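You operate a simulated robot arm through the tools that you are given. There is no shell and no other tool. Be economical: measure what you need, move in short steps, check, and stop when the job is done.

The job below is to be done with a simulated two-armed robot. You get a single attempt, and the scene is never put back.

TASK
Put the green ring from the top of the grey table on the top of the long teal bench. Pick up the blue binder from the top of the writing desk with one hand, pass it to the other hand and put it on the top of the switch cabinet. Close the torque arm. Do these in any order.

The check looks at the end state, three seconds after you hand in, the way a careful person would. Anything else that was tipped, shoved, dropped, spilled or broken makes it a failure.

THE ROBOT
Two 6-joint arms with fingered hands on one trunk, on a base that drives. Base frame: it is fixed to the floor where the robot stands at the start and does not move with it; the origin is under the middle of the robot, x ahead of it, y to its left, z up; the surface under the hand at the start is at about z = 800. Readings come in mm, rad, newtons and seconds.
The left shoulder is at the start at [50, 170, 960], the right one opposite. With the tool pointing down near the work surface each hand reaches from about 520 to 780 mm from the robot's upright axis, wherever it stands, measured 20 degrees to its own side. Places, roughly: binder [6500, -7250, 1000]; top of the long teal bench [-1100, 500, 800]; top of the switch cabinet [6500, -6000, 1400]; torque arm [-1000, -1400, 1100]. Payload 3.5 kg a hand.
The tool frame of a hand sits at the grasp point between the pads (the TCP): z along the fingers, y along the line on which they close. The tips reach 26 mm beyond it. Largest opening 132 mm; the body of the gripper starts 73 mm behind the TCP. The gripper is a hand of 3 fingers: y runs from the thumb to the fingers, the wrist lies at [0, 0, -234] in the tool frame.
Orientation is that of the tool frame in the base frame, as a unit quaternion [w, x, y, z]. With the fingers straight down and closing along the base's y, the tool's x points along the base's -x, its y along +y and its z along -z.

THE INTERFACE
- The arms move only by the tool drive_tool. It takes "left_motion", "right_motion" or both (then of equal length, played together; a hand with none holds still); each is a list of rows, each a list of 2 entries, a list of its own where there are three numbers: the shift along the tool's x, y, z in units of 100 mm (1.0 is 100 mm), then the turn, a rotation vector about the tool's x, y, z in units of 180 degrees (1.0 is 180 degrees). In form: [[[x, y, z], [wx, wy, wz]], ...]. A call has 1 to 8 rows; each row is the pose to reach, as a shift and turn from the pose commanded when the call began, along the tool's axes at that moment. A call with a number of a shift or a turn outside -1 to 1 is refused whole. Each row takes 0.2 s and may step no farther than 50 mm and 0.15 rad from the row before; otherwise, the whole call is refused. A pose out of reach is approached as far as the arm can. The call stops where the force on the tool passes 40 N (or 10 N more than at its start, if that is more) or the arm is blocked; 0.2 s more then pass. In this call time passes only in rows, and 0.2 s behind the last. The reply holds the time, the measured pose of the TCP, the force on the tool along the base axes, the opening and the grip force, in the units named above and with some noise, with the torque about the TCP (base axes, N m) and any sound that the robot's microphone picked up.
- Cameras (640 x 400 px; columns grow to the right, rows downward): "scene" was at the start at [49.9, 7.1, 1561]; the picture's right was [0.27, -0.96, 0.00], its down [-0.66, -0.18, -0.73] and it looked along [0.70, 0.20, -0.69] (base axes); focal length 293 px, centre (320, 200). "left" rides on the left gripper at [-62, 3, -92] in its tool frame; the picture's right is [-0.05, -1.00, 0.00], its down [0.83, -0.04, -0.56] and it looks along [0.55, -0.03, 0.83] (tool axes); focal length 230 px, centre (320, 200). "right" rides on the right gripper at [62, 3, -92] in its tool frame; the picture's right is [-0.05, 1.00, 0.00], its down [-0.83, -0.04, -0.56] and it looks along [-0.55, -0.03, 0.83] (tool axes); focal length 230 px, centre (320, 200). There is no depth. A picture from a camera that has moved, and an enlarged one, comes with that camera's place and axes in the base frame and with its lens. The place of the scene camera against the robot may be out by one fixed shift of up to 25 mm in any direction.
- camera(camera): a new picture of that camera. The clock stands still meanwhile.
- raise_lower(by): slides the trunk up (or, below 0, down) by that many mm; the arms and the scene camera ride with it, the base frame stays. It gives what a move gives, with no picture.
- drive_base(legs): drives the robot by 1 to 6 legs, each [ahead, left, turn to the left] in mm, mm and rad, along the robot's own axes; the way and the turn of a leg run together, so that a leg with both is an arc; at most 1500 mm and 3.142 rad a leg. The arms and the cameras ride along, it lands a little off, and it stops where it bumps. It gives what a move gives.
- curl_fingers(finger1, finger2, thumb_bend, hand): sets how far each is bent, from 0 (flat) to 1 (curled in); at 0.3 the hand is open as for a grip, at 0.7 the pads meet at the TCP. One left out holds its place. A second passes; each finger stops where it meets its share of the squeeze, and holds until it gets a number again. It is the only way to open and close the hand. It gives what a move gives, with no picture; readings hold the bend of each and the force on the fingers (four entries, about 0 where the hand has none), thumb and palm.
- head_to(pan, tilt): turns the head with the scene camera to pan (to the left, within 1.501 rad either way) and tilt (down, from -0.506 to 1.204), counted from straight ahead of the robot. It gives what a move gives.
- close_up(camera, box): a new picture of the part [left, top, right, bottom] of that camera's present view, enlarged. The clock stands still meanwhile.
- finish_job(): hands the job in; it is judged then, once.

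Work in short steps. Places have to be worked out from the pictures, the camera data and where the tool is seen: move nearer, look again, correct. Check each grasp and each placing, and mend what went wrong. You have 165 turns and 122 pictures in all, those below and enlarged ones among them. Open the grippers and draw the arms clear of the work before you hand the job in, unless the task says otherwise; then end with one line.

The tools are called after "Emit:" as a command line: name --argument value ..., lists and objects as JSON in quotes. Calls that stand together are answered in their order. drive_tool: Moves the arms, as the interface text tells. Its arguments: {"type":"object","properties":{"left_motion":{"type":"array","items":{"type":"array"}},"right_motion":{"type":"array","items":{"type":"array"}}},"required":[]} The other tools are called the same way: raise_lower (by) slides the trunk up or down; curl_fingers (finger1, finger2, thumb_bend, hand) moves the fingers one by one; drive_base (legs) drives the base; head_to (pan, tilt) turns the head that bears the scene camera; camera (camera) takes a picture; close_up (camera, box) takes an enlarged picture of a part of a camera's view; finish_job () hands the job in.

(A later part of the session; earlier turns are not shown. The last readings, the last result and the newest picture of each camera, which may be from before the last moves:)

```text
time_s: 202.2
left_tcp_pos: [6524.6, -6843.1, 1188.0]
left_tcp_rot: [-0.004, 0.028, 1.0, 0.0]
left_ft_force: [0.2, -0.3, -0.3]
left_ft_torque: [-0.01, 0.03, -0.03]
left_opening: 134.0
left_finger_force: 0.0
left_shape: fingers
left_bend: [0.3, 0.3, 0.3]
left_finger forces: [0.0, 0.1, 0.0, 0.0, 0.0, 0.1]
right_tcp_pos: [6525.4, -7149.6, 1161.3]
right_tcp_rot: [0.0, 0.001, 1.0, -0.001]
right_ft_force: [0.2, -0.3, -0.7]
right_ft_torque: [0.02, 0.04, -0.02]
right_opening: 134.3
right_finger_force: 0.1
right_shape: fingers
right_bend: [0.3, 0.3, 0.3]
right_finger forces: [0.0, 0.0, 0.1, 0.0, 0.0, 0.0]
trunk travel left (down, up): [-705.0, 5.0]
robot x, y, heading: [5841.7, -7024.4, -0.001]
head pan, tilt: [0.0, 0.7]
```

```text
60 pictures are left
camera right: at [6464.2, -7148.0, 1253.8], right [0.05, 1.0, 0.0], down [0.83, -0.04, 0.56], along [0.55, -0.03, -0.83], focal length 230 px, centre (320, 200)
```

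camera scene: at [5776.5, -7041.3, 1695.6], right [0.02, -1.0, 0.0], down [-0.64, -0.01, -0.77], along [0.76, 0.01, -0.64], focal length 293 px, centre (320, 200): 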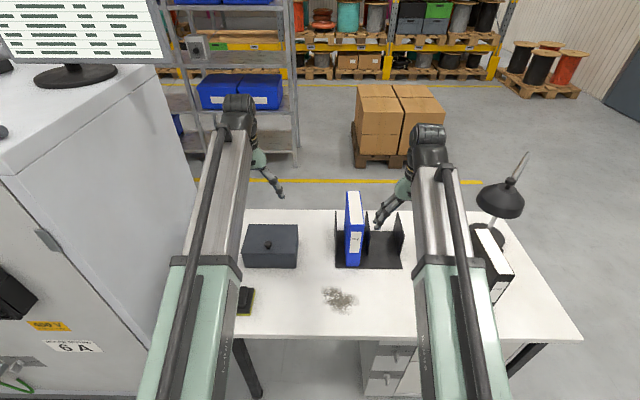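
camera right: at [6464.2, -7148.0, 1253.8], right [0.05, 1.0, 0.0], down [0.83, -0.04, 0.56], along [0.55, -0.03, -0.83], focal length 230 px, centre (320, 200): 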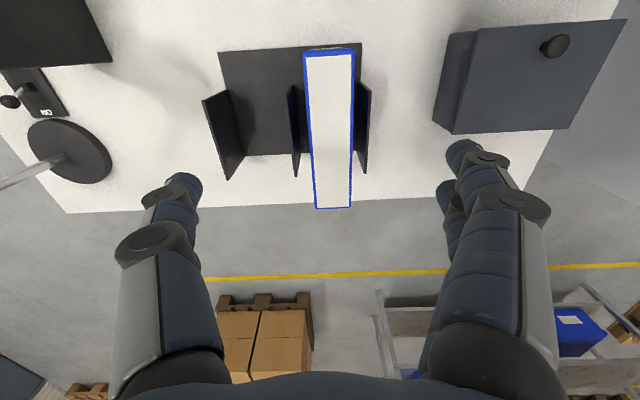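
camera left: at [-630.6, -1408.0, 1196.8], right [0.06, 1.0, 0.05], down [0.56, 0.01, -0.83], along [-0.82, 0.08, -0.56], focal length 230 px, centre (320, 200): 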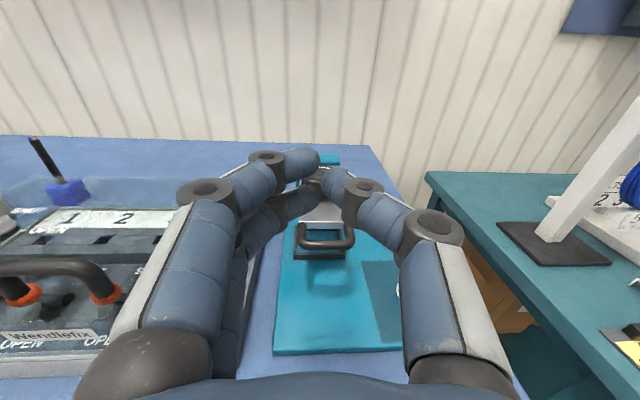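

Binder centre [6563, -7138]; aligned. Descend over it, with tips staying above the dividers.

Emit:
drive_tool --right_motion '[[[-0.2, 0.06, 0.2], [0, 0, 0]], [[-0.39, 0.115, 0.5], [0, 0, 0]], [[-0.39, 0.115, 0.9], [0, 0, 0]], [[-0.39, 0.115, 1.0], [0, 0, 0]]]'

Emit:
camera --camera "right"

```text
time_s: 203.2
left_tcp_pos: [6524.8, -6844.3, 1188.3]
left_tcp_rot: [-0.004, 0.028, 1.0, 0.001]
left_ft_force: [-0.8, 0.0, -0.3]
left_ft_torque: [0.03, 0.01, 0.0]
left_opening: 133.8
left_finger_force: 0.0
left_shape: fingers
left_bend: [0.3, 0.3, 0.3]
left_finger forces: [0.0, 0.0, 0.0, 0.0, 0.1, 0.0]
right_tcp_pos: [6564.5, -7140.8, 1060.5]
right_tcp_rot: [0.001, 0.001, 1.0, 0.0]
right_ft_force: [-0.8, -0.6, -0.5]
right_ft_torque: [0.01, 0.02, 0.01]
right_opening: 133.8
right_finger_force: 0.2
right_shape: fingers
right_bend: [0.3, 0.3, 0.3]
right_finger forces: [0.0, 0.1, 0.0, 0.1, 0.1, 0.1]
trunk travel left (down, up): [-705.0, 5.0]
robot x, y, heading: [5838.0, -7026.3, -0.002]
head pan, tilt: [0.0, 0.7]
```

```text
59 pictures are left
camera right: at [6502.4, -7138.7, 1152.5], right [0.05, 1.0, 0.0], down [0.83, -0.04, 0.56], along [0.55, -0.03, -0.83], focal length 230 px, centre (320, 200)
```

right: 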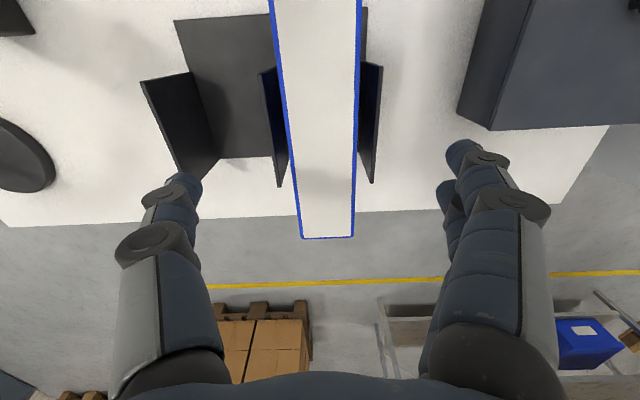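

Top is nearer z ≈ 995. Descend to TCP ≈ 940 and grip.

Emit:
drive_tool --right_motion '[[[0.03, 0.02, 0.3], [0, 0, 0]], [[0.05, 0.02, 0.6], [0, 0, 0]], [[0.05, 0.02, 0.9], [0, 0, 0]], [[0.05, 0.02, 1.0], [0, 0, 0]]]'

Emit:
drive_tool --right_motion '[[[0, 0, 0.18], [0, 0, 0]]]'

Emit:
camera --camera "right"

```text
time_s: 204.2
left_tcp_pos: [6525.9, -6845.0, 1188.0]
left_tcp_rot: [-0.004, 0.028, 1.0, 0.0]
left_ft_force: [-0.2, 0.4, 0.2]
left_ft_torque: [0.02, 0.01, 0.0]
left_opening: 134.3
left_finger_force: 0.1
left_shape: fingers
left_bend: [0.3, 0.3, 0.3]
left_finger forces: [0.0, 0.0, 0.0, 0.1, 0.1, 0.1]
right_tcp_pos: [6560.6, -7139.7, 961.0]
right_tcp_rot: [0.002, 0.001, 1.0, 0.0]
right_ft_force: [-0.2, -0.6, 0.0]
right_ft_torque: [0.02, -0.02, 0.03]
right_opening: 134.1
right_finger_force: 0.0
right_shape: fingers
right_bend: [0.3, 0.3, 0.3]
right_finger forces: [0.0, 0.1, 0.1, 0.1, 0.0, 0.0]
trunk travel left (down, up): [-705.0, 5.0]
robot x, y, heading: [5838.1, -7024.6, 0.005]
head pan, tilt: [0.0, 0.7]
```

```text
time_s: 204.6
left_tcp_pos: [6525.3, -6843.8, 1187.2]
left_tcp_rot: [-0.004, 0.028, 1.0, 0.001]
left_ft_force: [0.4, -0.4, -0.3]
left_ft_torque: [0.03, 0.04, -0.02]
left_opening: 134.1
left_finger_force: 0.1
left_shape: fingers
left_bend: [0.3, 0.3, 0.3]
left_finger forces: [0.0, 0.0, 0.0, 0.0, 0.0, 0.0]
right_tcp_pos: [6559.1, -7138.1, 943.0]
right_tcp_rot: [0.0, 0.001, 1.0, 0.001]
right_ft_force: [-0.3, 0.2, 0.2]
right_ft_torque: [-0.01, -0.03, 0.01]
right_opening: 133.9
right_finger_force: 0.0
right_shape: fingers
right_bend: [0.3, 0.3, 0.3]
right_finger forces: [0.0, 0.0, 0.1, 0.0, 0.0, 0.0]
trunk travel left (down, up): [-705.0, 5.0]
robot x, y, heading: [5840.0, -7027.1, -0.0]
head pan, tilt: [0.0, 0.7]
```

```text
58 pictures are left
camera right: at [6498.1, -7136.6, 1034.3], right [0.05, 1.0, 0.0], down [0.83, -0.04, 0.56], along [0.55, -0.03, -0.83], focal length 230 px, centre (320, 200)
```

right: 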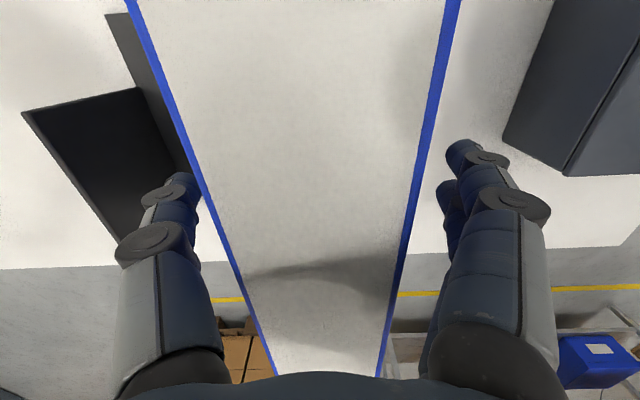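

Fingers straddle the binder. Close.

Emit:
curl_fingers --hand "right" --finger1 0.75 --finger2 0.75 --thumb_bend 0.75

Emit:
drive_tool --right_motion '[[[0, 0, -0.15], [0, 0, 0]], [[0, 0, -0.3], [0, 0, 0]]]'

Emit:
camera --camera "scene"

```text
time_s: 205.6
left_tcp_pos: [6525.9, -6844.5, 1187.3]
left_tcp_rot: [-0.006, 0.028, 1.0, 0.001]
left_ft_force: [0.7, -0.4, 0.4]
left_ft_torque: [0.0, -0.01, -0.02]
left_opening: 134.0
left_finger_force: 0.1
left_shape: fingers
left_bend: [0.3, 0.3, 0.3]
left_finger forces: [0.0, 0.1, 0.1, 0.0, 0.1, 0.1]
right_tcp_pos: [6559.1, -7137.8, 941.3]
right_tcp_rot: [0.0, 0.002, 1.0, 0.0]
right_ft_force: [-0.8, 0.6, 0.6]
right_ft_torque: [0.08, -0.02, -0.04]
right_opening: 48.6
right_finger_force: 25.0
right_shape: fingers
right_bend: [0.57, 0.57, 0.61]
right_finger forces: [12.8, 12.7, 0.1, 0.0, 25.3, 0.0]
trunk travel left (down, up): [-705.0, 5.0]
robot x, y, heading: [5840.3, -7027.8, -0.001]
head pan, tilt: [0.0, 0.7]
```

```text
time_s: 206.2
left_tcp_pos: [6525.6, -6843.8, 1187.5]
left_tcp_rot: [-0.006, 0.028, 1.0, 0.0]
left_ft_force: [-0.3, 0.1, -0.2]
left_ft_torque: [-0.01, -0.04, 0.03]
left_opening: 134.0
left_finger_force: 0.1
left_shape: fingers
left_bend: [0.3, 0.3, 0.3]
left_finger forces: [0.0, 0.0, 0.0, 0.0, 0.0, 0.0]
right_tcp_pos: [6559.2, -7139.4, 971.8]
right_tcp_rot: [0.0, 0.001, 1.0, 0.0]
right_ft_force: [-0.4, 0.1, -4.8]
right_ft_torque: [0.01, 0.01, 0.01]
right_opening: 48.9
right_finger_force: 25.7
right_shape: fingers
right_bend: [0.56, 0.56, 0.61]
right_finger forces: [12.7, 12.4, 0.0, 0.0, 25.1, 0.0]
trunk travel left (down, up): [-705.0, 5.0]
robot x, y, heading: [5840.2, -7026.7, -0.005]
head pan, tilt: [0.0, 0.7]
```

```text
57 pictures are left
camera scene: at [5895.0, -7041.4, 1695.5], right [0.0, -1.0, 0.0], down [-0.64, 0.0, -0.76], along [0.76, 0.0, -0.64], focal length 293 px, centre (320, 200)
```

scene: 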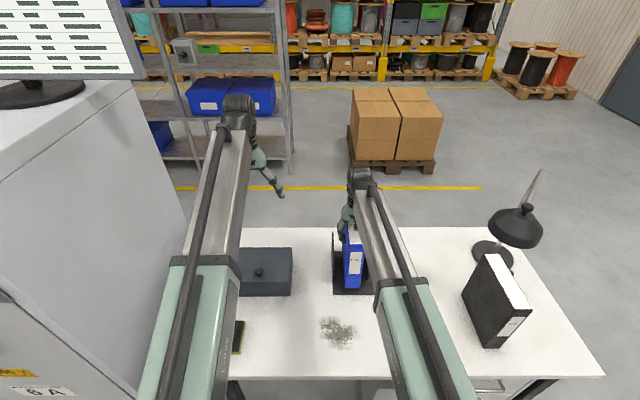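

Held well (≈0.49 kg, centred). Lift high enough to clear the dividers, then back off from the desk.

Emit:
drive_tool --right_motion '[[[0, 0, -0.3], [0, 0, 0]], [[0, 0, -0.6], [0, 0, 0]], [[0, 0, -1.0], [0, 0, 0]]]'

Emit:
drive_tool --right_motion '[[[0, 0, -0.3], [0, 0, 0]], [[0, 0, -0.6], [0, 0, 0]], [[0, 0, -0.9], [0, 0, 0]]]'

Emit:
drive_base --legs '[[-450, 0, 0]]'

Emit:
camera --camera "scene"

```text
time_s: 207.0
left_tcp_pos: [6525.3, -6843.6, 1187.8]
left_tcp_rot: [-0.004, 0.028, 1.0, -0.001]
left_ft_force: [0.5, 0.3, -0.5]
left_ft_torque: [0.03, 0.02, -0.04]
left_opening: 134.2
left_finger_force: 0.1
left_shape: fingers
left_bend: [0.3, 0.3, 0.3]
left_finger forces: [0.0, 0.0, 0.1, 0.0, 0.0, 0.1]
right_tcp_pos: [6560.5, -7138.9, 1072.9]
right_tcp_rot: [0.0, 0.001, 1.0, -0.001]
right_ft_force: [-0.9, 0.6, -5.8]
right_ft_torque: [0.0, 0.0, 0.0]
right_opening: 48.7
right_finger_force: 25.2
right_shape: fingers
right_bend: [0.56, 0.56, 0.61]
right_finger forces: [12.7, 12.6, 0.0, 0.0, 25.2, 0.0]
trunk travel left (down, up): [-705.0, 5.0]
robot x, y, heading: [5842.0, -7027.1, -0.005]
head pan, tilt: [0.0, 0.7]
```

```text
time_s: 207.8
left_tcp_pos: [6524.7, -6843.1, 1187.3]
left_tcp_rot: [-0.005, 0.029, 1.0, 0.0]
left_ft_force: [0.8, 0.0, 0.7]
left_ft_torque: [0.02, 0.02, -0.01]
left_opening: 134.2
left_finger_force: 0.0
left_shape: fingers
left_bend: [0.3, 0.3, 0.3]
left_finger forces: [0.1, 0.1, 0.0, 0.0, 0.0, 0.0]
right_tcp_pos: [6558.7, -7138.4, 1162.9]
right_tcp_rot: [0.001, 0.001, 1.0, 0.0]
right_ft_force: [0.4, 0.4, -5.6]
right_ft_torque: [0.01, 0.02, 0.0]
right_opening: 48.9
right_finger_force: 25.3
right_shape: fingers
right_bend: [0.56, 0.56, 0.61]
right_finger forces: [12.7, 12.5, 0.0, 0.0, 25.2, 0.0]
trunk travel left (down, up): [-705.0, 5.0]
robot x, y, heading: [5842.2, -7027.7, 0.001]
head pan, tilt: [0.0, 0.7]
```

```text
time_s: 210.5
left_tcp_pos: [6076.4, -6841.3, 1189.2]
left_tcp_rot: [-0.005, 0.027, 1.0, 0.001]
left_ft_force: [0.4, 0.4, 0.5]
left_ft_torque: [-0.02, -0.02, -0.03]
left_opening: 134.1
left_finger_force: 0.0
left_shape: fingers
left_bend: [0.3, 0.3, 0.3]
left_finger forces: [0.0, 0.0, 0.0, 0.0, 0.1, 0.1]
right_tcp_pos: [6110.3, -7136.7, 1162.9]
right_tcp_rot: [0.0, -0.001, 1.0, 0.001]
right_ft_force: [0.0, 0.6, -5.2]
right_ft_torque: [0.02, -0.01, 0.01]
right_opening: 48.8
right_finger_force: 25.5
right_shape: fingers
right_bend: [0.56, 0.56, 0.61]
right_finger forces: [12.7, 12.4, 0.0, 0.0, 25.2, 0.0]
trunk travel left (down, up): [-705.0, 5.0]
robot x, y, heading: [5392.1, -7026.6, 0.004]
head pan, tilt: [0.0, 0.7]
```

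```text
56 pictures are left
camera scene: at [5446.5, -7041.5, 1695.6], right [0.0, -1.0, 0.0], down [-0.64, 0.0, -0.77], along [0.77, 0.0, -0.64], focal length 293 px, centre (320, 200)
```

scene: 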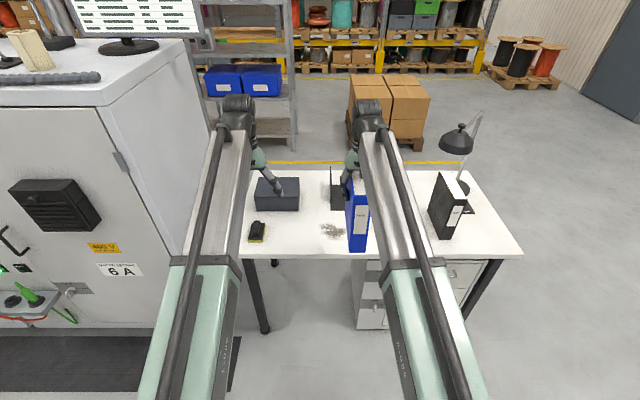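

Binder is clear of everything. Handover plan: right brings it to [6110, -7060, 1100]; the left hand pitches to 30° below horizontal, pointing forward, to take it by the spine. First do the right shift and left rotation (off to the side).

Emit:
drive_tool --right_motion '[[[0, 0.2, 0.16], [0, 0, 0]], [[0, 0.4, 0.32], [0, 0, 0]], [[0, 0.6, 0.48], [0, 0, 0]], [[0, 0.77, 0.63], [0, 0, 0]]]'

Emit:
drive_tool --left_motion '[[[0.14, 0, 0.13], [0, -0.0476, 0]], [[0.28, 0, 0.26], [0, -0.0952, 0]], [[0.42, 0, 0.39], [0, -0.1428, 0]], [[0.56, 0, 0.52], [0, -0.1904, 0]], [[0.7, 0, 0.65], [0, -0.238, 0]], [[0.85, 0, 0.78], [0, -0.2856, 0]], [[1.0, 0, 0.9], [0, -0.333, 0]]]'

Emit:
camera --camera "left"

Emit:
camera --camera "scene"

```text
time_s: 211.5
left_tcp_pos: [6078.6, -6841.2, 1188.4]
left_tcp_rot: [-0.006, 0.027, 1.0, 0.0]
left_ft_force: [0.6, -0.7, 0.7]
left_ft_torque: [0.0, -0.02, -0.01]
left_opening: 134.0
left_finger_force: 0.2
left_shape: fingers
left_bend: [0.3, 0.3, 0.3]
left_finger forces: [0.0, 0.0, 0.0, 0.0, 0.0, 0.0]
right_tcp_pos: [6110.8, -7060.0, 1097.9]
right_tcp_rot: [0.0, -0.001, 1.0, -0.002]
right_ft_force: [0.3, 0.8, -5.9]
right_ft_torque: [0.01, 0.0, 0.0]
right_opening: 48.7
right_finger_force: 25.2
right_shape: fingers
right_bend: [0.56, 0.56, 0.61]
right_finger forces: [12.7, 12.4, 0.1, 0.0, 25.2, 0.1]
trunk travel left (down, up): [-705.0, 5.0]
robot x, y, heading: [5395.3, -7029.2, 0.007]
head pan, tilt: [0.0, 0.7]
```

```text
time_s: 213.1
left_tcp_pos: [6066.0, -6827.7, 1104.1]
left_tcp_rot: [0.496, 0.023, 0.868, -0.012]
left_ft_force: [-0.4, -0.2, 0.5]
left_ft_torque: [-0.02, 0.0, 0.01]
left_opening: 133.9
left_finger_force: 0.0
left_shape: fingers
left_bend: [0.3, 0.3, 0.3]
left_finger forces: [0.1, 0.1, 0.0, 0.0, 0.0, 0.1]
left hand out of reach, approached as far as the arm can: row 5, 6, 7
right_tcp_pos: [6110.4, -7059.1, 1098.4]
right_tcp_rot: [0.001, 0.0, 1.0, 0.0]
right_ft_force: [-0.4, -0.4, -6.0]
right_ft_torque: [0.02, 0.05, 0.02]
right_opening: 48.9
right_finger_force: 25.7
right_shape: fingers
right_bend: [0.56, 0.56, 0.61]
right_finger forces: [12.7, 12.4, 0.0, 0.1, 25.1, 0.1]
trunk travel left (down, up): [-705.0, 5.0]
robot x, y, heading: [5389.6, -7026.4, 0.009]
head pan, tilt: [0.0, 0.7]
```

```text
55 pictures are left
camera left: at [6016.4, -6821.6, 1204.0], right [-0.03, -1.0, 0.04], down [-0.9, 0.0, -0.43], along [0.43, -0.05, -0.9], focal length 230 px, centre (320, 200)
```

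left: 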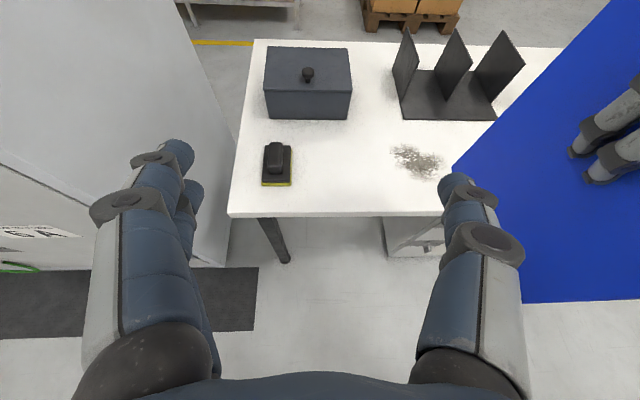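

```text
54 pictures are left
camera scene: at [5447.8, -7041.2, 1695.6], right [0.0, -1.0, 0.0], down [-0.64, 0.0, -0.76], along [0.76, 0.0, -0.64], focal length 293 px, centre (320, 200)
```

scene: 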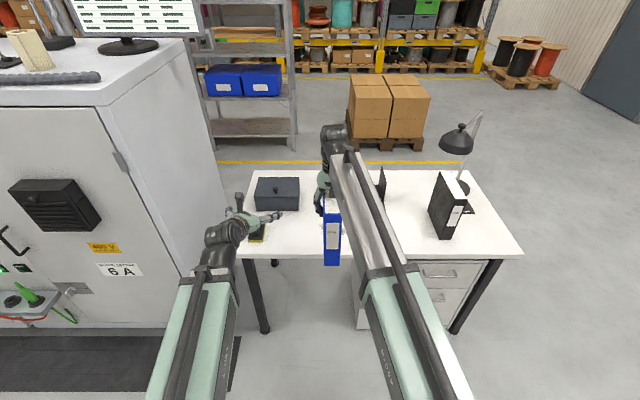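

The left wrist can't come that close to the body, so instead I'll yaw the binder 60° (spine toward the left hand) and yaw the left hand 60° inward to take it from the left.

Emit:
drive_tool --right_motion '[[[0, 0, 0], [0, 0, 0.0476]], [[0, 0, 0], [0, 0, 0.0952]], [[0, 0, 0], [0, 0, 0.1428]], [[0, 0, 0], [0, 0, 0.1904]], [[0, 0, 0], [0, 0, 0.238]], [[0, 0, 0], [0, 0, 0.2856]], [[0, 0, 0], [0, 0, 0.333]]]' --left_motion '[[[0, 0, 0], [0.0412, 0, 0.0238]], [[0, 0, 0], [0.0824, 0, 0.0476]], [[0, 0, 0], [0.1236, 0, 0.0714]], [[0, 0, 0], [0.1648, 0, 0.0952]], [[0, 0, 0], [0.206, 0, 0.119]], [[0, 0, 0], [0.2472, 0, 0.1428]], [[0, 0, 0], [0.2885, 0, 0.1667]]]'

Emit:
camera --camera "left"

Emit:
camera --camera "scene"

```text
time_s: 214.7
left_tcp_pos: [6067.1, -6827.3, 1104.0]
left_tcp_rot: [0.423, 0.452, 0.741, -0.263]
left_ft_force: [0.4, 1.0, 0.5]
left_ft_torque: [-0.05, 0.01, -0.02]
left_opening: 133.9
left_finger_force: 0.1
left_shape: fingers
left_bend: [0.3, 0.3, 0.3]
left_finger forces: [0.0, 0.0, 0.1, 0.0, 0.0, 0.0]
right_tcp_pos: [6111.6, -7058.1, 1098.4]
right_tcp_rot: [0.0, 0.499, 0.866, 0.0]
right_ft_force: [-0.3, 0.5, -6.1]
right_ft_torque: [0.04, 0.0, 0.0]
right_opening: 48.5
right_finger_force: 25.8
right_shape: fingers
right_bend: [0.56, 0.56, 0.61]
right_finger forces: [12.6, 12.5, 0.0, 0.0, 25.1, 0.0]
trunk travel left (down, up): [-705.0, 5.0]
robot x, y, heading: [5388.9, -7026.9, -0.003]
head pan, tilt: [0.0, 0.7]
```

```text
53 pictures are left
camera left: at [6047.8, -6781.4, 1203.0], right [-0.88, -0.47, 0.05], down [-0.45, 0.78, -0.44], along [0.17, -0.41, -0.9], focal length 230 px, centre (320, 200)
```

left: 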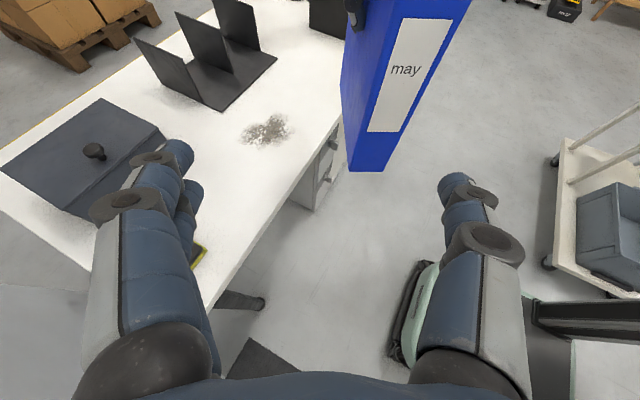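

```text
52 pictures are left
camera scene: at [5448.1, -7041.2, 1695.5], right [0.0, -1.0, 0.0], down [-0.64, 0.0, -0.76], along [0.76, 0.0, -0.64], focal length 293 px, centre (320, 200)
```

scene: 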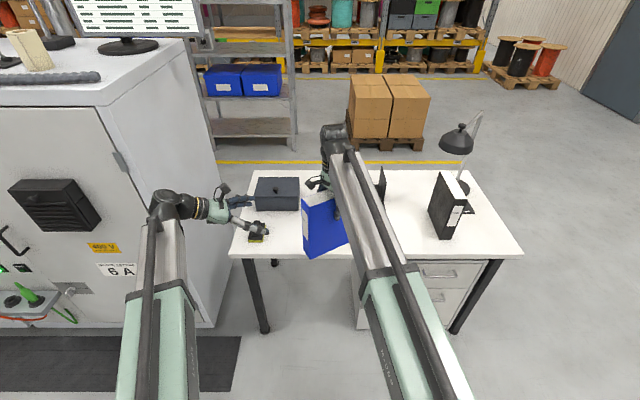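

Spine now faces the left hand. Align the left hand laterally, then close in to the pre-grip point.

Emit:
drive_tool --left_motion '[[[-0.1, -0.35, 0], [0, 0, 0]], [[-0.2, -0.66, 0.1], [0, 0, 0]], [[-0.2, -0.66, 0.5], [0, 0, 0]], [[-0.2, -0.66, 0.9], [0, 0, 0]]]'

Emit:
camera --camera "left"

```text
time_s: 215.7
left_tcp_pos: [6047.2, -6937.1, 1075.2]
left_tcp_rot: [0.421, 0.452, 0.741, -0.263]
left_ft_force: [-0.4, 0.6, 0.3]
left_ft_torque: [-0.02, 0.01, 0.01]
left_opening: 134.1
left_finger_force: 0.0
left_shape: fingers
left_bend: [0.3, 0.3, 0.3]
left_finger forces: [0.0, 0.1, 0.0, 0.1, 0.1, 0.1]
right_tcp_pos: [6112.1, -7060.8, 1100.1]
right_tcp_rot: [0.0, 0.498, 0.867, -0.001]
right_ft_force: [0.3, -0.5, -5.7]
right_ft_torque: [0.03, 0.01, 0.05]
right_opening: 48.9
right_finger_force: 24.9
right_shape: fingers
right_bend: [0.56, 0.56, 0.61]
right_finger forces: [12.6, 12.5, 0.0, 0.0, 25.1, 0.0]
trunk travel left (down, up): [-705.0, 5.0]
robot x, y, heading: [5395.6, -7028.4, 0.008]
head pan, tilt: [0.0, 0.7]
```

```text
51 pictures are left
camera left: at [6029.0, -6891.5, 1174.8], right [-0.88, -0.48, 0.05], down [-0.45, 0.78, -0.44], along [0.17, -0.41, -0.9], focal length 230 px, centre (320, 200)
```

left: 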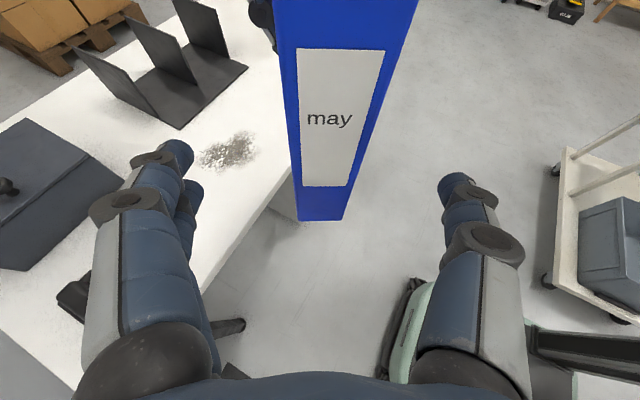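

Centred. Advance ~97 mm along the tool axis so the pads are ~42 mm past the spine (keeping the wrist camera clear).

Emit:
drive_tool --left_motion '[[[0, 0, 0.3], [0, 0, 0]], [[0, 0, 0.6], [0, 0, 0]], [[0, 0, 0.85], [0, 0, 0]], [[0, 0, 0.97], [0, 0, 0]]]'

Emit:
camera --camera "left"

```text
time_s: 216.7
left_tcp_pos: [6087.4, -7009.0, 1028.0]
left_tcp_rot: [0.422, 0.451, 0.741, -0.263]
left_ft_force: [0.0, -0.3, 0.4]
left_ft_torque: [0.01, 0.0, -0.01]
left_opening: 134.0
left_finger_force: 0.0
left_shape: fingers
left_bend: [0.3, 0.3, 0.3]
left_finger forces: [0.0, 0.0, 0.0, 0.0, 0.0, 0.1]
right_tcp_pos: [6110.6, -7060.1, 1099.6]
right_tcp_rot: [-0.001, 0.499, 0.867, 0.0]
right_ft_force: [-0.4, -0.1, -5.8]
right_ft_torque: [0.02, 0.01, 0.0]
right_opening: 48.7
right_finger_force: 25.2
right_shape: fingers
right_bend: [0.56, 0.56, 0.61]
right_finger forces: [12.7, 12.5, 0.0, 0.1, 25.0, 0.0]
trunk travel left (down, up): [-705.0, 5.0]
robot x, y, heading: [5389.8, -7027.7, 0.007]
head pan, tilt: [0.0, 0.7]
```

```text
50 pictures are left
camera left: at [6068.0, -6963.4, 1126.6], right [-0.88, -0.48, 0.05], down [-0.45, 0.78, -0.44], along [0.17, -0.41, -0.9], focal length 230 px, centre (320, 200)
```

left: 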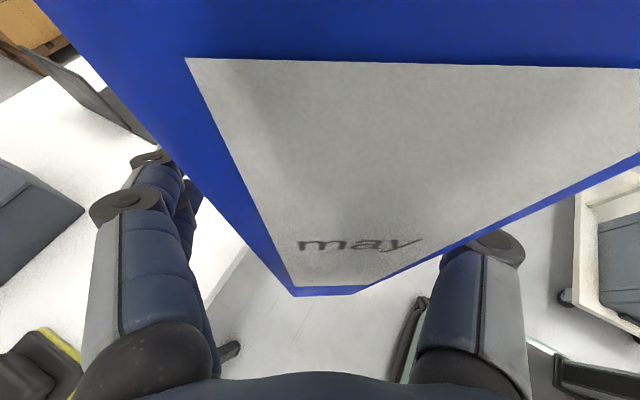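

Positioned. Close the left hand on the binder.

Emit:
curl_fingers --hand "left" --finger1 0.8 --finger2 0.8 --thumb_bend 0.8

Emit:
camera --camera "left"

```text
time_s: 217.7
left_tcp_pos: [6087.0, -7008.7, 1027.2]
left_tcp_rot: [0.422, 0.451, 0.741, -0.262]
left_ft_force: [-4.3, -2.5, 0.0]
left_ft_torque: [0.06, -0.01, 0.0]
left_opening: 48.9
left_finger_force: 26.9
left_shape: fingers
left_bend: [0.57, 0.58, 0.61]
left_finger forces: [12.3, 12.7, 0.1, 0.1, 29.7, 0.0]
right_tcp_pos: [6111.4, -7059.8, 1099.7]
right_tcp_rot: [0.0, 0.498, 0.867, 0.0]
right_ft_force: [3.5, 2.8, -4.7]
right_ft_torque: [0.22, -0.23, -0.24]
right_opening: 49.2
right_finger_force: 24.7
right_shape: fingers
right_bend: [0.56, 0.56, 0.62]
right_finger forces: [13.8, 13.4, 0.0, 0.1, 22.5, 0.0]
trunk travel left (down, up): [-705.0, 5.0]
robot x, y, heading: [5392.6, -7026.3, 0.003]
head pan, tilt: [0.0, 0.7]
```

```text
49 pictures are left
camera left: at [6067.7, -6963.5, 1126.8], right [-0.88, -0.48, 0.05], down [-0.45, 0.78, -0.44], along [0.17, -0.41, -0.9], focal length 230 px, centre (320, 200)
```

left: 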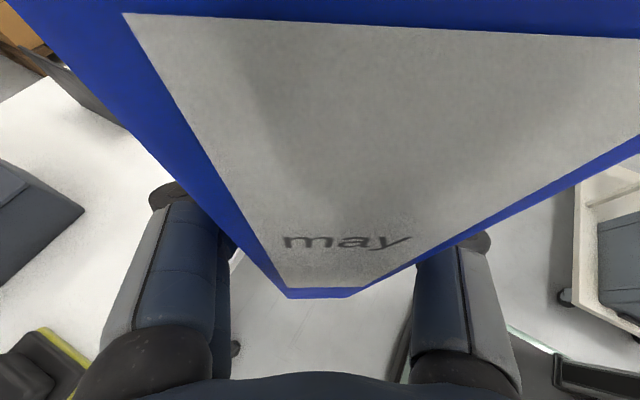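

Left hand grips with full force on all fingers. Open the right hand and withdraw it upward.

Emit:
curl_fingers --hand "right" --finger1 0.35 --finger2 0.35 --thumb_bend 0.35

Emit:
drive_tool --right_motion '[[[0, 0, -0.3], [0, 0, 0]], [[0, 0, -0.6], [0, 0, 0]], [[0, 0, -1.0], [0, 0, 0]]]'

Emit:
camera --camera "right"

Emit:
camera --camera "left"

```text
time_s: 218.7
left_tcp_pos: [6086.7, -7009.6, 1027.2]
left_tcp_rot: [0.422, 0.451, 0.742, -0.262]
left_ft_force: [-0.2, 0.9, 0.2]
left_ft_torque: [0.33, 0.18, 0.0]
left_opening: 49.1
left_finger_force: 25.8
left_shape: fingers
left_bend: [0.56, 0.58, 0.62]
left_finger forces: [11.5, 14.3, 0.1, 0.1, 25.6, 0.0]
right_tcp_pos: [6111.4, -7059.3, 1098.9]
right_tcp_rot: [0.001, 0.499, 0.867, 0.0]
right_ft_force: [-0.5, 0.0, 1.0]
right_ft_torque: [0.03, 0.02, -0.02]
right_opening: 117.7
right_finger_force: 0.1
right_shape: fingers
right_bend: [0.35, 0.35, 0.35]
right_finger forces: [0.0, 0.0, 0.0, 0.0, 0.0, 0.0]
trunk travel left (down, up): [-705.0, 5.0]
robot x, y, heading: [5392.7, -7028.7, 0.009]
head pan, tilt: [0.0, 0.7]
```

```text
time_s: 219.5
left_tcp_pos: [6086.6, -7008.1, 1027.0]
left_tcp_rot: [0.422, 0.451, 0.741, -0.263]
left_ft_force: [0.4, -0.5, -0.7]
left_ft_torque: [0.28, 0.14, -0.01]
left_opening: 48.8
left_finger_force: 25.8
left_shape: fingers
left_bend: [0.56, 0.58, 0.62]
left_finger forces: [11.4, 14.3, 0.1, 0.1, 25.6, 0.0]
right_tcp_pos: [6093.7, -7062.9, 1195.1]
right_tcp_rot: [0.001, 0.498, 0.867, 0.001]
right_ft_force: [0.3, 0.0, 0.6]
right_ft_torque: [0.03, 0.02, -0.02]
right_opening: 117.9
right_finger_force: 0.1
right_shape: fingers
right_bend: [0.35, 0.35, 0.35]
right_finger forces: [0.1, 0.0, 0.1, 0.1, 0.0, 0.0]
right hand out of reach, approached as far as the arm can: row 2, 3
trunk travel left (down, up): [-705.0, 5.0]
robot x, y, heading: [5387.6, -7024.9, 0.001]
head pan, tilt: [0.0, 0.7]
```

```text
48 pictures are left
camera right: at [6064.9, -7009.0, 1287.0], right [0.89, 0.46, 0.0], down [0.38, -0.74, 0.56], along [0.26, -0.49, -0.83], focal length 230 px, centre (320, 200)
```

right: 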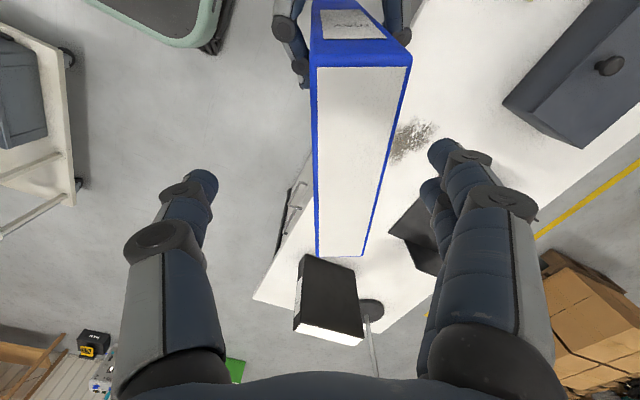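

```text
47 pictures are left
camera left: at [6067.5, -6963.3, 1127.0], right [-0.88, -0.48, 0.05], down [-0.45, 0.78, -0.44], along [0.17, -0.41, -0.9], focal length 230 px, centre (320, 200)
```

left: 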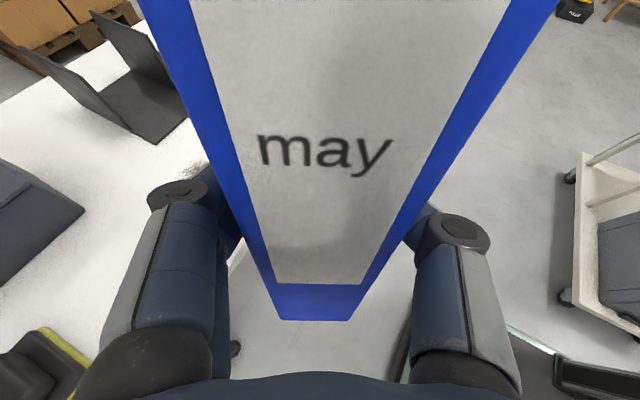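

Left hand holds it alone (it sagged ~18° nose-down, stable). Now move the right hand off along the binder and away to the right.

Emit:
drive_tool --right_motion '[[[-0.3, 0, 0], [0, 0, 0]], [[-0.6, 0, 0], [0, 0, 0]], [[-1.0, 0, 0], [0, 0, 0]]]'

Emit:
drive_tool --right_motion '[[[-0.3, 0, 0], [0, 0, -0.0476]], [[-0.6, 0, 0], [0, 0, -0.0952]], [[-0.9, 0, 0], [0, 0, -0.1428]], [[-1.0, -0.2, 0], [0, 0, -0.1904]], [[-1.0, -0.4, 0], [0, 0, -0.238]], [[-1.0, -0.5, 0], [0, 0, -0.2856]], [[-1.0, -0.6, 0], [0, 0, -0.333]]]'

Emit:
head_to --pan 0.7 --tilt 0.4

Emit:
camera --camera "scene"

```text
time_s: 220.3
left_tcp_pos: [6087.3, -7009.0, 1027.9]
left_tcp_rot: [0.422, 0.451, 0.741, -0.262]
left_ft_force: [0.4, -0.7, -0.2]
left_ft_torque: [0.28, 0.15, -0.02]
left_opening: 48.9
left_finger_force: 26.1
left_shape: fingers
left_bend: [0.56, 0.58, 0.62]
left_finger forces: [11.4, 14.3, 0.0, 0.1, 25.7, 0.1]
right_tcp_pos: [6109.8, -7152.9, 1183.4]
right_tcp_rot: [0.001, 0.499, 0.866, 0.001]
right_ft_force: [0.6, 0.0, -0.3]
right_ft_torque: [0.0, 0.0, 0.01]
right_opening: 117.5
right_finger_force: 0.1
right_shape: fingers
right_bend: [0.35, 0.35, 0.35]
right_finger forces: [0.1, 0.0, 0.1, 0.0, 0.0, 0.1]
right hand out of reach, approached as far as the arm can: row 1, 2, 3
trunk travel left (down, up): [-705.0, 5.0]
robot x, y, heading: [5387.2, -7026.8, 0.001]
head pan, tilt: [0.0, 0.7]
```

```text
time_s: 221.9
left_tcp_pos: [6087.4, -7008.8, 1027.2]
left_tcp_rot: [0.422, 0.451, 0.741, -0.262]
left_ft_force: [0.7, -0.4, 0.2]
left_ft_torque: [0.28, 0.13, 0.0]
left_opening: 48.9
left_finger_force: 25.5
left_shape: fingers
left_bend: [0.56, 0.58, 0.62]
left_finger forces: [11.4, 14.3, 0.0, 0.0, 25.7, 0.1]
right_tcp_pos: [6105.3, -7269.7, 1184.5]
right_tcp_rot: [0.0, -0.003, 1.0, 0.0]
right_ft_force: [-0.1, 0.2, -0.5]
right_ft_torque: [-0.02, -0.04, 0.05]
right_opening: 117.9
right_finger_force: 0.1
right_shape: fingers
right_bend: [0.35, 0.35, 0.35]
right_finger forces: [0.0, 0.0, 0.0, 0.1, 0.0, 0.0]
right hand out of reach, approached as far as the arm can: row 1, 2, 3, 4, 5, 6
trunk travel left (down, up): [-705.0, 5.0]
robot x, y, heading: [5394.0, -7026.0, 0.002]
head pan, tilt: [0.0, 0.7]
```

```text
time_s: 222.9
left_tcp_pos: [6086.3, -7009.0, 1027.6]
left_tcp_rot: [0.422, 0.451, 0.741, -0.262]
left_ft_force: [-0.1, 0.4, 0.3]
left_ft_torque: [0.33, 0.12, -0.01]
left_opening: 49.0
left_finger_force: 25.5
left_shape: fingers
left_bend: [0.56, 0.58, 0.62]
left_finger forces: [11.4, 14.2, 0.0, 0.0, 25.7, 0.1]
right_tcp_pos: [6106.4, -7269.3, 1185.4]
right_tcp_rot: [0.001, -0.002, 1.0, 0.0]
right_ft_force: [-0.2, -0.2, 0.1]
right_ft_torque: [0.0, -0.01, 0.02]
right_opening: 117.6
right_finger_force: 0.1
right_shape: fingers
right_bend: [0.35, 0.35, 0.35]
right_finger forces: [0.0, 0.0, 0.0, 0.0, 0.0, 0.0]
trunk travel left (down, up): [-705.0, 5.0]
robot x, y, heading: [5395.2, -7024.2, 0.006]
head pan, tilt: [0.7, 0.4]
```

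```text
46 pictures are left
camera scene: at [5433.5, -6981.9, 1722.4], right [0.65, -0.76, 0.0], down [-0.3, -0.25, -0.92], along [0.7, 0.59, -0.39], focal length 293 px, centre (320, 200)
```

scene: 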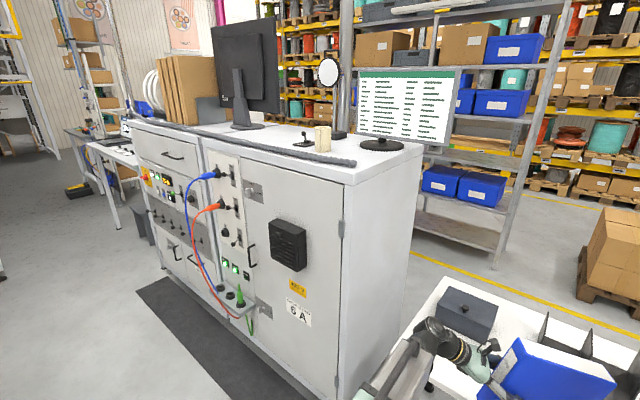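

Zoom on cabinet top to find free space.

Emit:
close_up --camera "scene" --box '[190, 90, 430, 240]'

```text
2.67 times, centred on (310, 165) of scene
camera zoom: at [5433.5, -6981.9, 1722.4], right [0.65, -0.76, 0.0], down [-0.3, -0.25, -0.92], along [0.7, 0.59, -0.39], focal length 782 px, centre (347, 293)
```

zoom: 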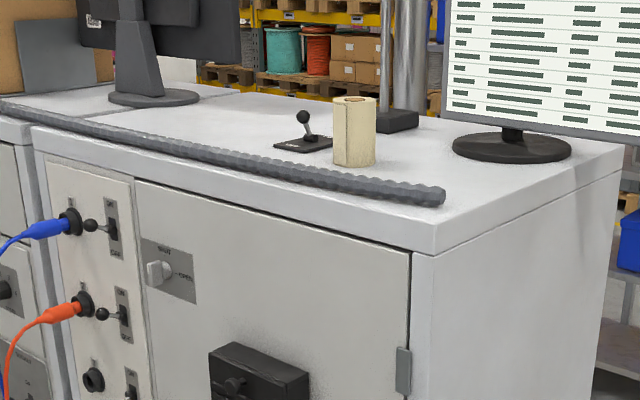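

Cabinet front-right top corner ≈ [6389, -6360, ~1310]; free space lies near the right-front part. Slide the base left (+y) 560 to face it, then swing the left hand forward and up.

Emit:
drive_base --legs '[[0, 560, 0]]'

Emit:
drive_tool --left_motion '[[[-0.054, 0.061, -0.119], [-0.036, 0, -0.021]], [[-0.108, 0.122, -0.238], [-0.072, 0, -0.042]], [[-0.161, 0.184, -0.356], [-0.108, 0, -0.063]], [[-0.215, 0.245, -0.475], [-0.144, 0, -0.0845]], [[-0.269, 0.306, -0.594], [-0.18, 0, -0.1055]], [[-0.322, 0.367, -0.712], [-0.216, 0, -0.127]], [[-0.376, 0.429, -0.831], [-0.252, 0, -0.148]], [[-0.43, 0.49, -0.95], [-0.288, 0, -0.169]]]'

Emit:
camera --camera "scene"

```text
time_s: 226.2
left_tcp_pos: [6080.5, -6429.3, 1027.7]
left_tcp_rot: [0.425, 0.444, 0.745, -0.259]
left_ft_force: [-0.3, -1.3, 0.5]
left_ft_torque: [0.3, 0.18, 0.02]
left_opening: 49.1
left_finger_force: 25.8
left_shape: fingers
left_bend: [0.56, 0.58, 0.62]
left_finger forces: [11.5, 14.3, 0.1, 0.0, 25.7, 0.0]
right_tcp_pos: [6103.3, -6690.1, 1185.8]
right_tcp_rot: [0.001, -0.01, 1.0, -0.001]
right_ft_force: [-0.2, -0.1, -0.4]
right_ft_torque: [0.03, 0.0, 0.01]
right_opening: 117.7
right_finger_force: 0.1
right_shape: fingers
right_bend: [0.35, 0.35, 0.35]
right_finger forces: [0.1, 0.0, 0.1, 0.0, 0.1, 0.0]
trunk travel left (down, up): [-705.0, 5.0]
robot x, y, heading: [5388.4, -6458.7, 0.021]
head pan, tilt: [0.7, 0.4]
```

```text
time_s: 227.9
left_tcp_pos: [6087.4, -6371.7, 1101.5]
left_tcp_rot: [0.486, 0.071, 0.87, -0.038]
left_ft_force: [-18.6, -16.5, -1.9]
left_ft_torque: [0.32, 0.24, -3.43]
left_opening: 58.7
left_finger_force: 45.4
left_shape: fingers
left_bend: [0.62, 0.57, 0.59]
left_finger forces: [10.0, 23.0, 0.1, 0.0, 57.6, 0.0]
right_tcp_pos: [6100.8, -6692.6, 1185.8]
right_tcp_rot: [0.001, -0.008, 1.0, 0.0]
right_ft_force: [0.5, -0.1, -0.2]
right_ft_torque: [-0.02, 0.0, 0.01]
right_opening: 117.8
right_finger_force: 0.1
right_shape: fingers
right_bend: [0.35, 0.35, 0.35]
right_finger forces: [0.0, 0.0, 0.0, 0.0, 0.0, 0.0]
trunk travel left (down, up): [-705.0, 5.0]
robot x, y, heading: [5385.6, -6456.7, 0.02]
head pan, tilt: [0.7, 0.4]
stopped in row 8 (left hand): the force on the tool passed its limit at 44 N (the readings are from after the stop); the commanded pose is now the measured one
```

```text
44 pictures are left
camera scene: at [5423.1, -6416.4, 1722.8], right [0.66, -0.75, 0.0], down [-0.29, -0.25, -0.92], along [0.69, 0.61, -0.39], focal length 293 px, centre (320, 200)
```

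scene: 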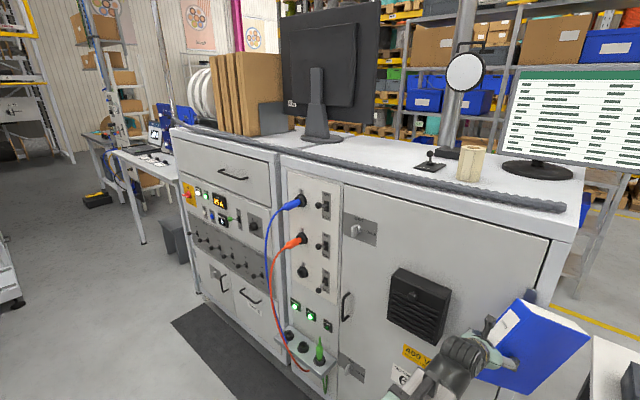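

The binder's far end touched the cabinet front (so its front is at x ≈ 6260, top ≈ 1365). Backing off immediately.

Emit:
drive_base --legs '[[-160, 0, -0.02]]'

Emit:
camera --camera "left"

Emit:
head_to --pan 0.15 --tilt 0.5

Emit:
camera --camera "scene"

```text
time_s: 229.0
left_tcp_pos: [6013.4, -6377.1, 1098.0]
left_tcp_rot: [0.484, 0.072, 0.871, -0.04]
left_ft_force: [0.7, 0.2, -5.0]
left_ft_torque: [0.12, 0.23, -0.01]
left_opening: 50.8
left_finger_force: 24.8
left_shape: fingers
left_bend: [0.56, 0.6, 0.61]
left_finger forces: [12.6, 13.2, 0.0, 0.0, 24.4, 0.0]
right_tcp_pos: [6020.2, -6705.2, 1184.9]
right_tcp_rot: [-0.001, 0.0, 1.0, -0.001]
right_ft_force: [0.8, -0.1, -0.3]
right_ft_torque: [-0.01, 0.03, 0.02]
right_opening: 117.8
right_finger_force: 0.0
right_shape: fingers
right_bend: [0.35, 0.35, 0.35]
right_finger forces: [0.1, 0.0, 0.0, 0.1, 0.0, 0.0]
trunk travel left (down, up): [-705.0, 5.0]
robot x, y, heading: [5306.0, -6459.9, 0.001]
head pan, tilt: [0.7, 0.4]
stopped in leg 1: the robot was blocked; the commanded pose is now the measured one
```

```text
43 pictures are left
camera left: at [5968.1, -6367.2, 1198.7], right [-0.14, -0.99, 0.04], down [-0.9, 0.11, -0.41], along [0.4, -0.1, -0.91], focal length 230 px, centre (320, 200)
```

left: 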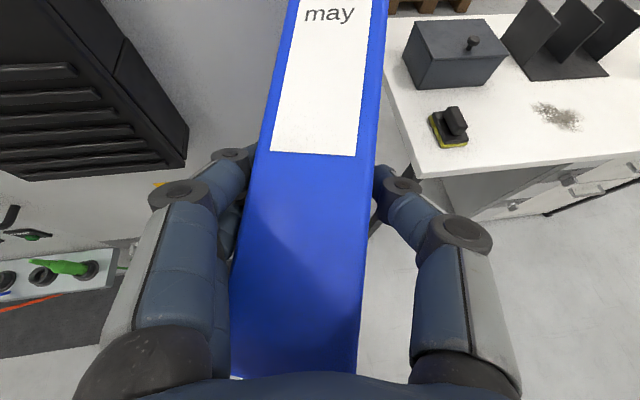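

```text
time_s: 230.0
left_tcp_pos: [6011.9, -6378.3, 1101.0]
left_tcp_rot: [0.487, 0.072, 0.87, -0.04]
left_ft_force: [0.1, 0.7, -5.1]
left_ft_torque: [0.14, 0.27, 0.0]
left_opening: 50.9
left_finger_force: 25.4
left_shape: fingers
left_bend: [0.56, 0.6, 0.61]
left_finger forces: [12.6, 13.3, 0.1, 0.0, 24.6, 0.0]
right_tcp_pos: [6019.0, -6704.6, 1185.3]
right_tcp_rot: [0.0, 0.0, 1.0, 0.0]
right_ft_force: [0.8, -0.2, 0.0]
right_ft_torque: [-0.02, -0.01, 0.03]
right_opening: 117.9
right_finger_force: 0.0
right_shape: fingers
right_bend: [0.35, 0.35, 0.35]
right_finger forces: [0.0, 0.0, 0.0, 0.1, 0.1, 0.0]
trunk travel left (down, up): [-705.0, 5.0]
robot x, y, heading: [5303.9, -6463.2, -0.002]
head pan, tilt: [0.15, 0.499]
```

```text
42 pictures are left
camera scene: at [5366.2, -6461.7, 1713.2], right [0.15, -0.99, 0.0], down [-0.47, -0.07, -0.88], along [0.87, 0.13, -0.48], focal length 293 px, centre (320, 200)
```

scene: 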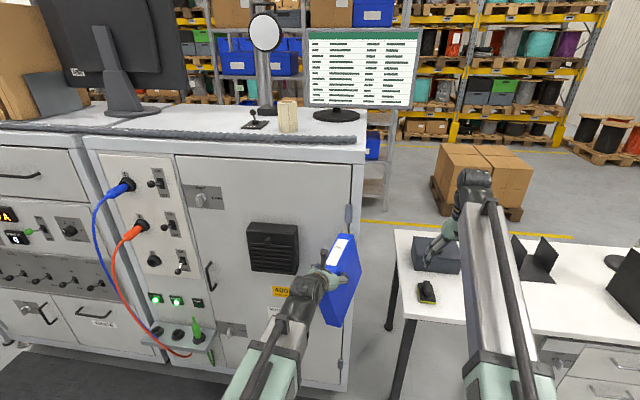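

Robot's rear touched something at x ≈ 5306, so this aisle is tight. Free strip on the cabinet top: between front edge (x≈6265) and the conduit (≈6440); the binder should stand there lengthwise along y. First pull the right arm in/right, and pitch the left hand up 25° to level the sagging binder while raising it.

Emit:
drive_tool --right_motion '[[[0.25, -0.25, 0], [0, 0, 0]], [[0.5, -0.5, 0], [0, 0, 0]], [[0.75, -0.75, 0], [0, 0, 0]], [[1.0, -1.0, 0], [0, 0, 0]]]' --left_motion '[[[-0.21, 0, -0.13], [0, -0.035, 0]], [[-0.43, 0, -0.26], [0, -0.07, 0]], [[-0.64, 0, -0.39], [0, -0.105, 0]], [[-0.85, 0, -0.52], [0, -0.139, 0]]]'

Emit:
camera --camera "left"

```text
time_s: 231.0
left_tcp_pos: [6011.6, -6379.5, 1200.5]
left_tcp_rot: [0.662, 0.062, 0.745, -0.056]
left_ft_force: [-17.4, 2.0, -8.5]
left_ft_torque: [0.61, 2.75, -0.76]
left_opening: 55.9
left_finger_force: 45.0
left_shape: fingers
left_bend: [0.54, 0.62, 0.61]
left_finger forces: [20.3, 38.9, 0.1, 0.0, 30.2, 0.0]
right_tcp_pos: [5919.7, -6804.0, 1184.6]
right_tcp_rot: [0.0, 0.0, 1.0, -0.001]
right_ft_force: [-0.2, 0.1, -0.1]
right_ft_torque: [0.02, 0.01, 0.03]
right_opening: 117.8
right_finger_force: 0.0
right_shape: fingers
right_bend: [0.35, 0.35, 0.35]
right_finger forces: [0.0, 0.0, 0.1, 0.0, 0.0, 0.1]
trunk travel left (down, up): [-705.0, 5.0]
robot x, y, heading: [5305.8, -6462.8, 0.001]
head pan, tilt: [0.15, 0.499]
```

```text
41 pictures are left
camera left: at [5928.0, -6362.0, 1271.2], right [-0.16, -0.99, 0.05], down [-0.65, 0.07, -0.76], along [0.75, -0.16, -0.65], focal length 230 px, centre (320, 200)
```

left: 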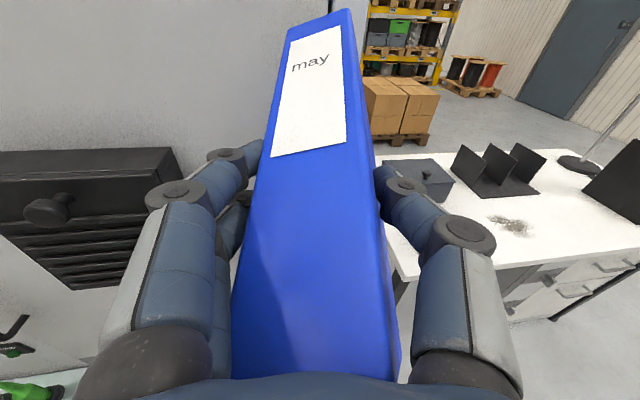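

The contact with the cabinet has swung the binder so it hangs from its spine (still firmly gripped), and its end touches the cabinet front. Yawing the left hand inward swings the tip away from the cabinet.

Emit:
drive_tool --left_motion '[[[0, 0, 0], [0.0455, 0, 0.0053]], [[0, 0, 0], [0.091, 0, 0.0105]], [[0, 0, 0], [0.1365, 0, 0.0158]], [[0, 0, 0], [0.182, 0, 0.021]], [[0, 0, 0], [0.2275, 0, 0.0263]], [[0, 0, 0], [0.273, 0, 0.0315]], [[0, 0, 0], [0.3185, 0, 0.0368]], [[0, 0, 0], [0.364, 0, 0.042]]]'

Emit:
camera --camera "left"

Emit:
camera --camera "scene"

```text
time_s: 232.8
left_tcp_pos: [6013.4, -6378.3, 1199.6]
left_tcp_rot: [0.525, 0.458, 0.591, -0.407]
left_ft_force: [-0.2, 1.1, -6.3]
left_ft_torque: [0.38, 0.0, 0.06]
left_opening: 53.9
left_finger_force: 26.1
left_shape: fingers
left_bend: [0.55, 0.6, 0.61]
left_finger forces: [13.2, 14.7, 0.1, 0.0, 24.1, 0.1]
right_tcp_pos: [5920.2, -6805.1, 1183.3]
right_tcp_rot: [0.001, 0.0, 1.0, -0.001]
right_ft_force: [-0.3, -0.1, 0.4]
right_ft_torque: [0.0, 0.02, 0.01]
right_opening: 117.6
right_finger_force: 0.1
right_shape: fingers
right_bend: [0.35, 0.35, 0.35]
right_finger forces: [0.0, 0.0, 0.1, 0.0, 0.0, 0.1]
trunk travel left (down, up): [-705.0, 5.0]
robot x, y, heading: [5302.2, -6459.9, 0.001]
head pan, tilt: [0.15, 0.499]
```

```text
40 pictures are left
camera left: at [5994.2, -6294.8, 1271.8], right [-0.97, -0.25, 0.05], down [-0.2, 0.62, -0.76], along [0.16, -0.75, -0.65], focal length 230 px, centre (320, 200)
```

left: 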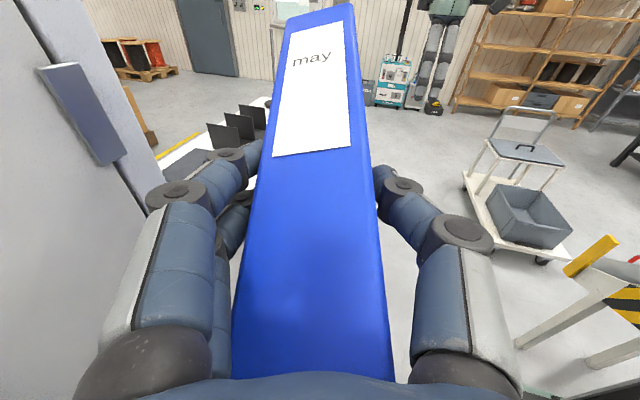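

```text
39 pictures are left
camera scene: at [5366.5, -6461.8, 1713.2], right [0.15, -0.99, 0.0], down [-0.47, -0.07, -0.88], along [0.87, 0.13, -0.48], focal length 293 px, centre (320, 200)
```

scene: 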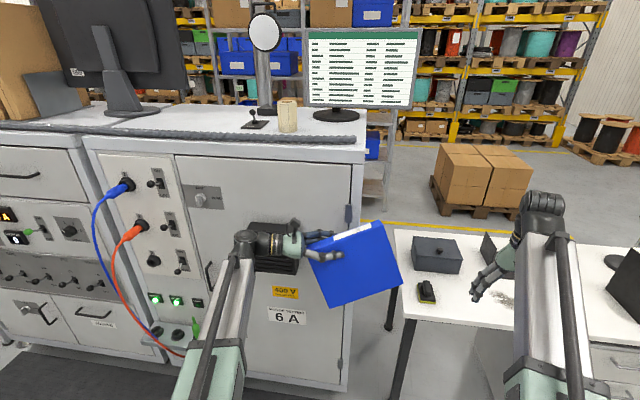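

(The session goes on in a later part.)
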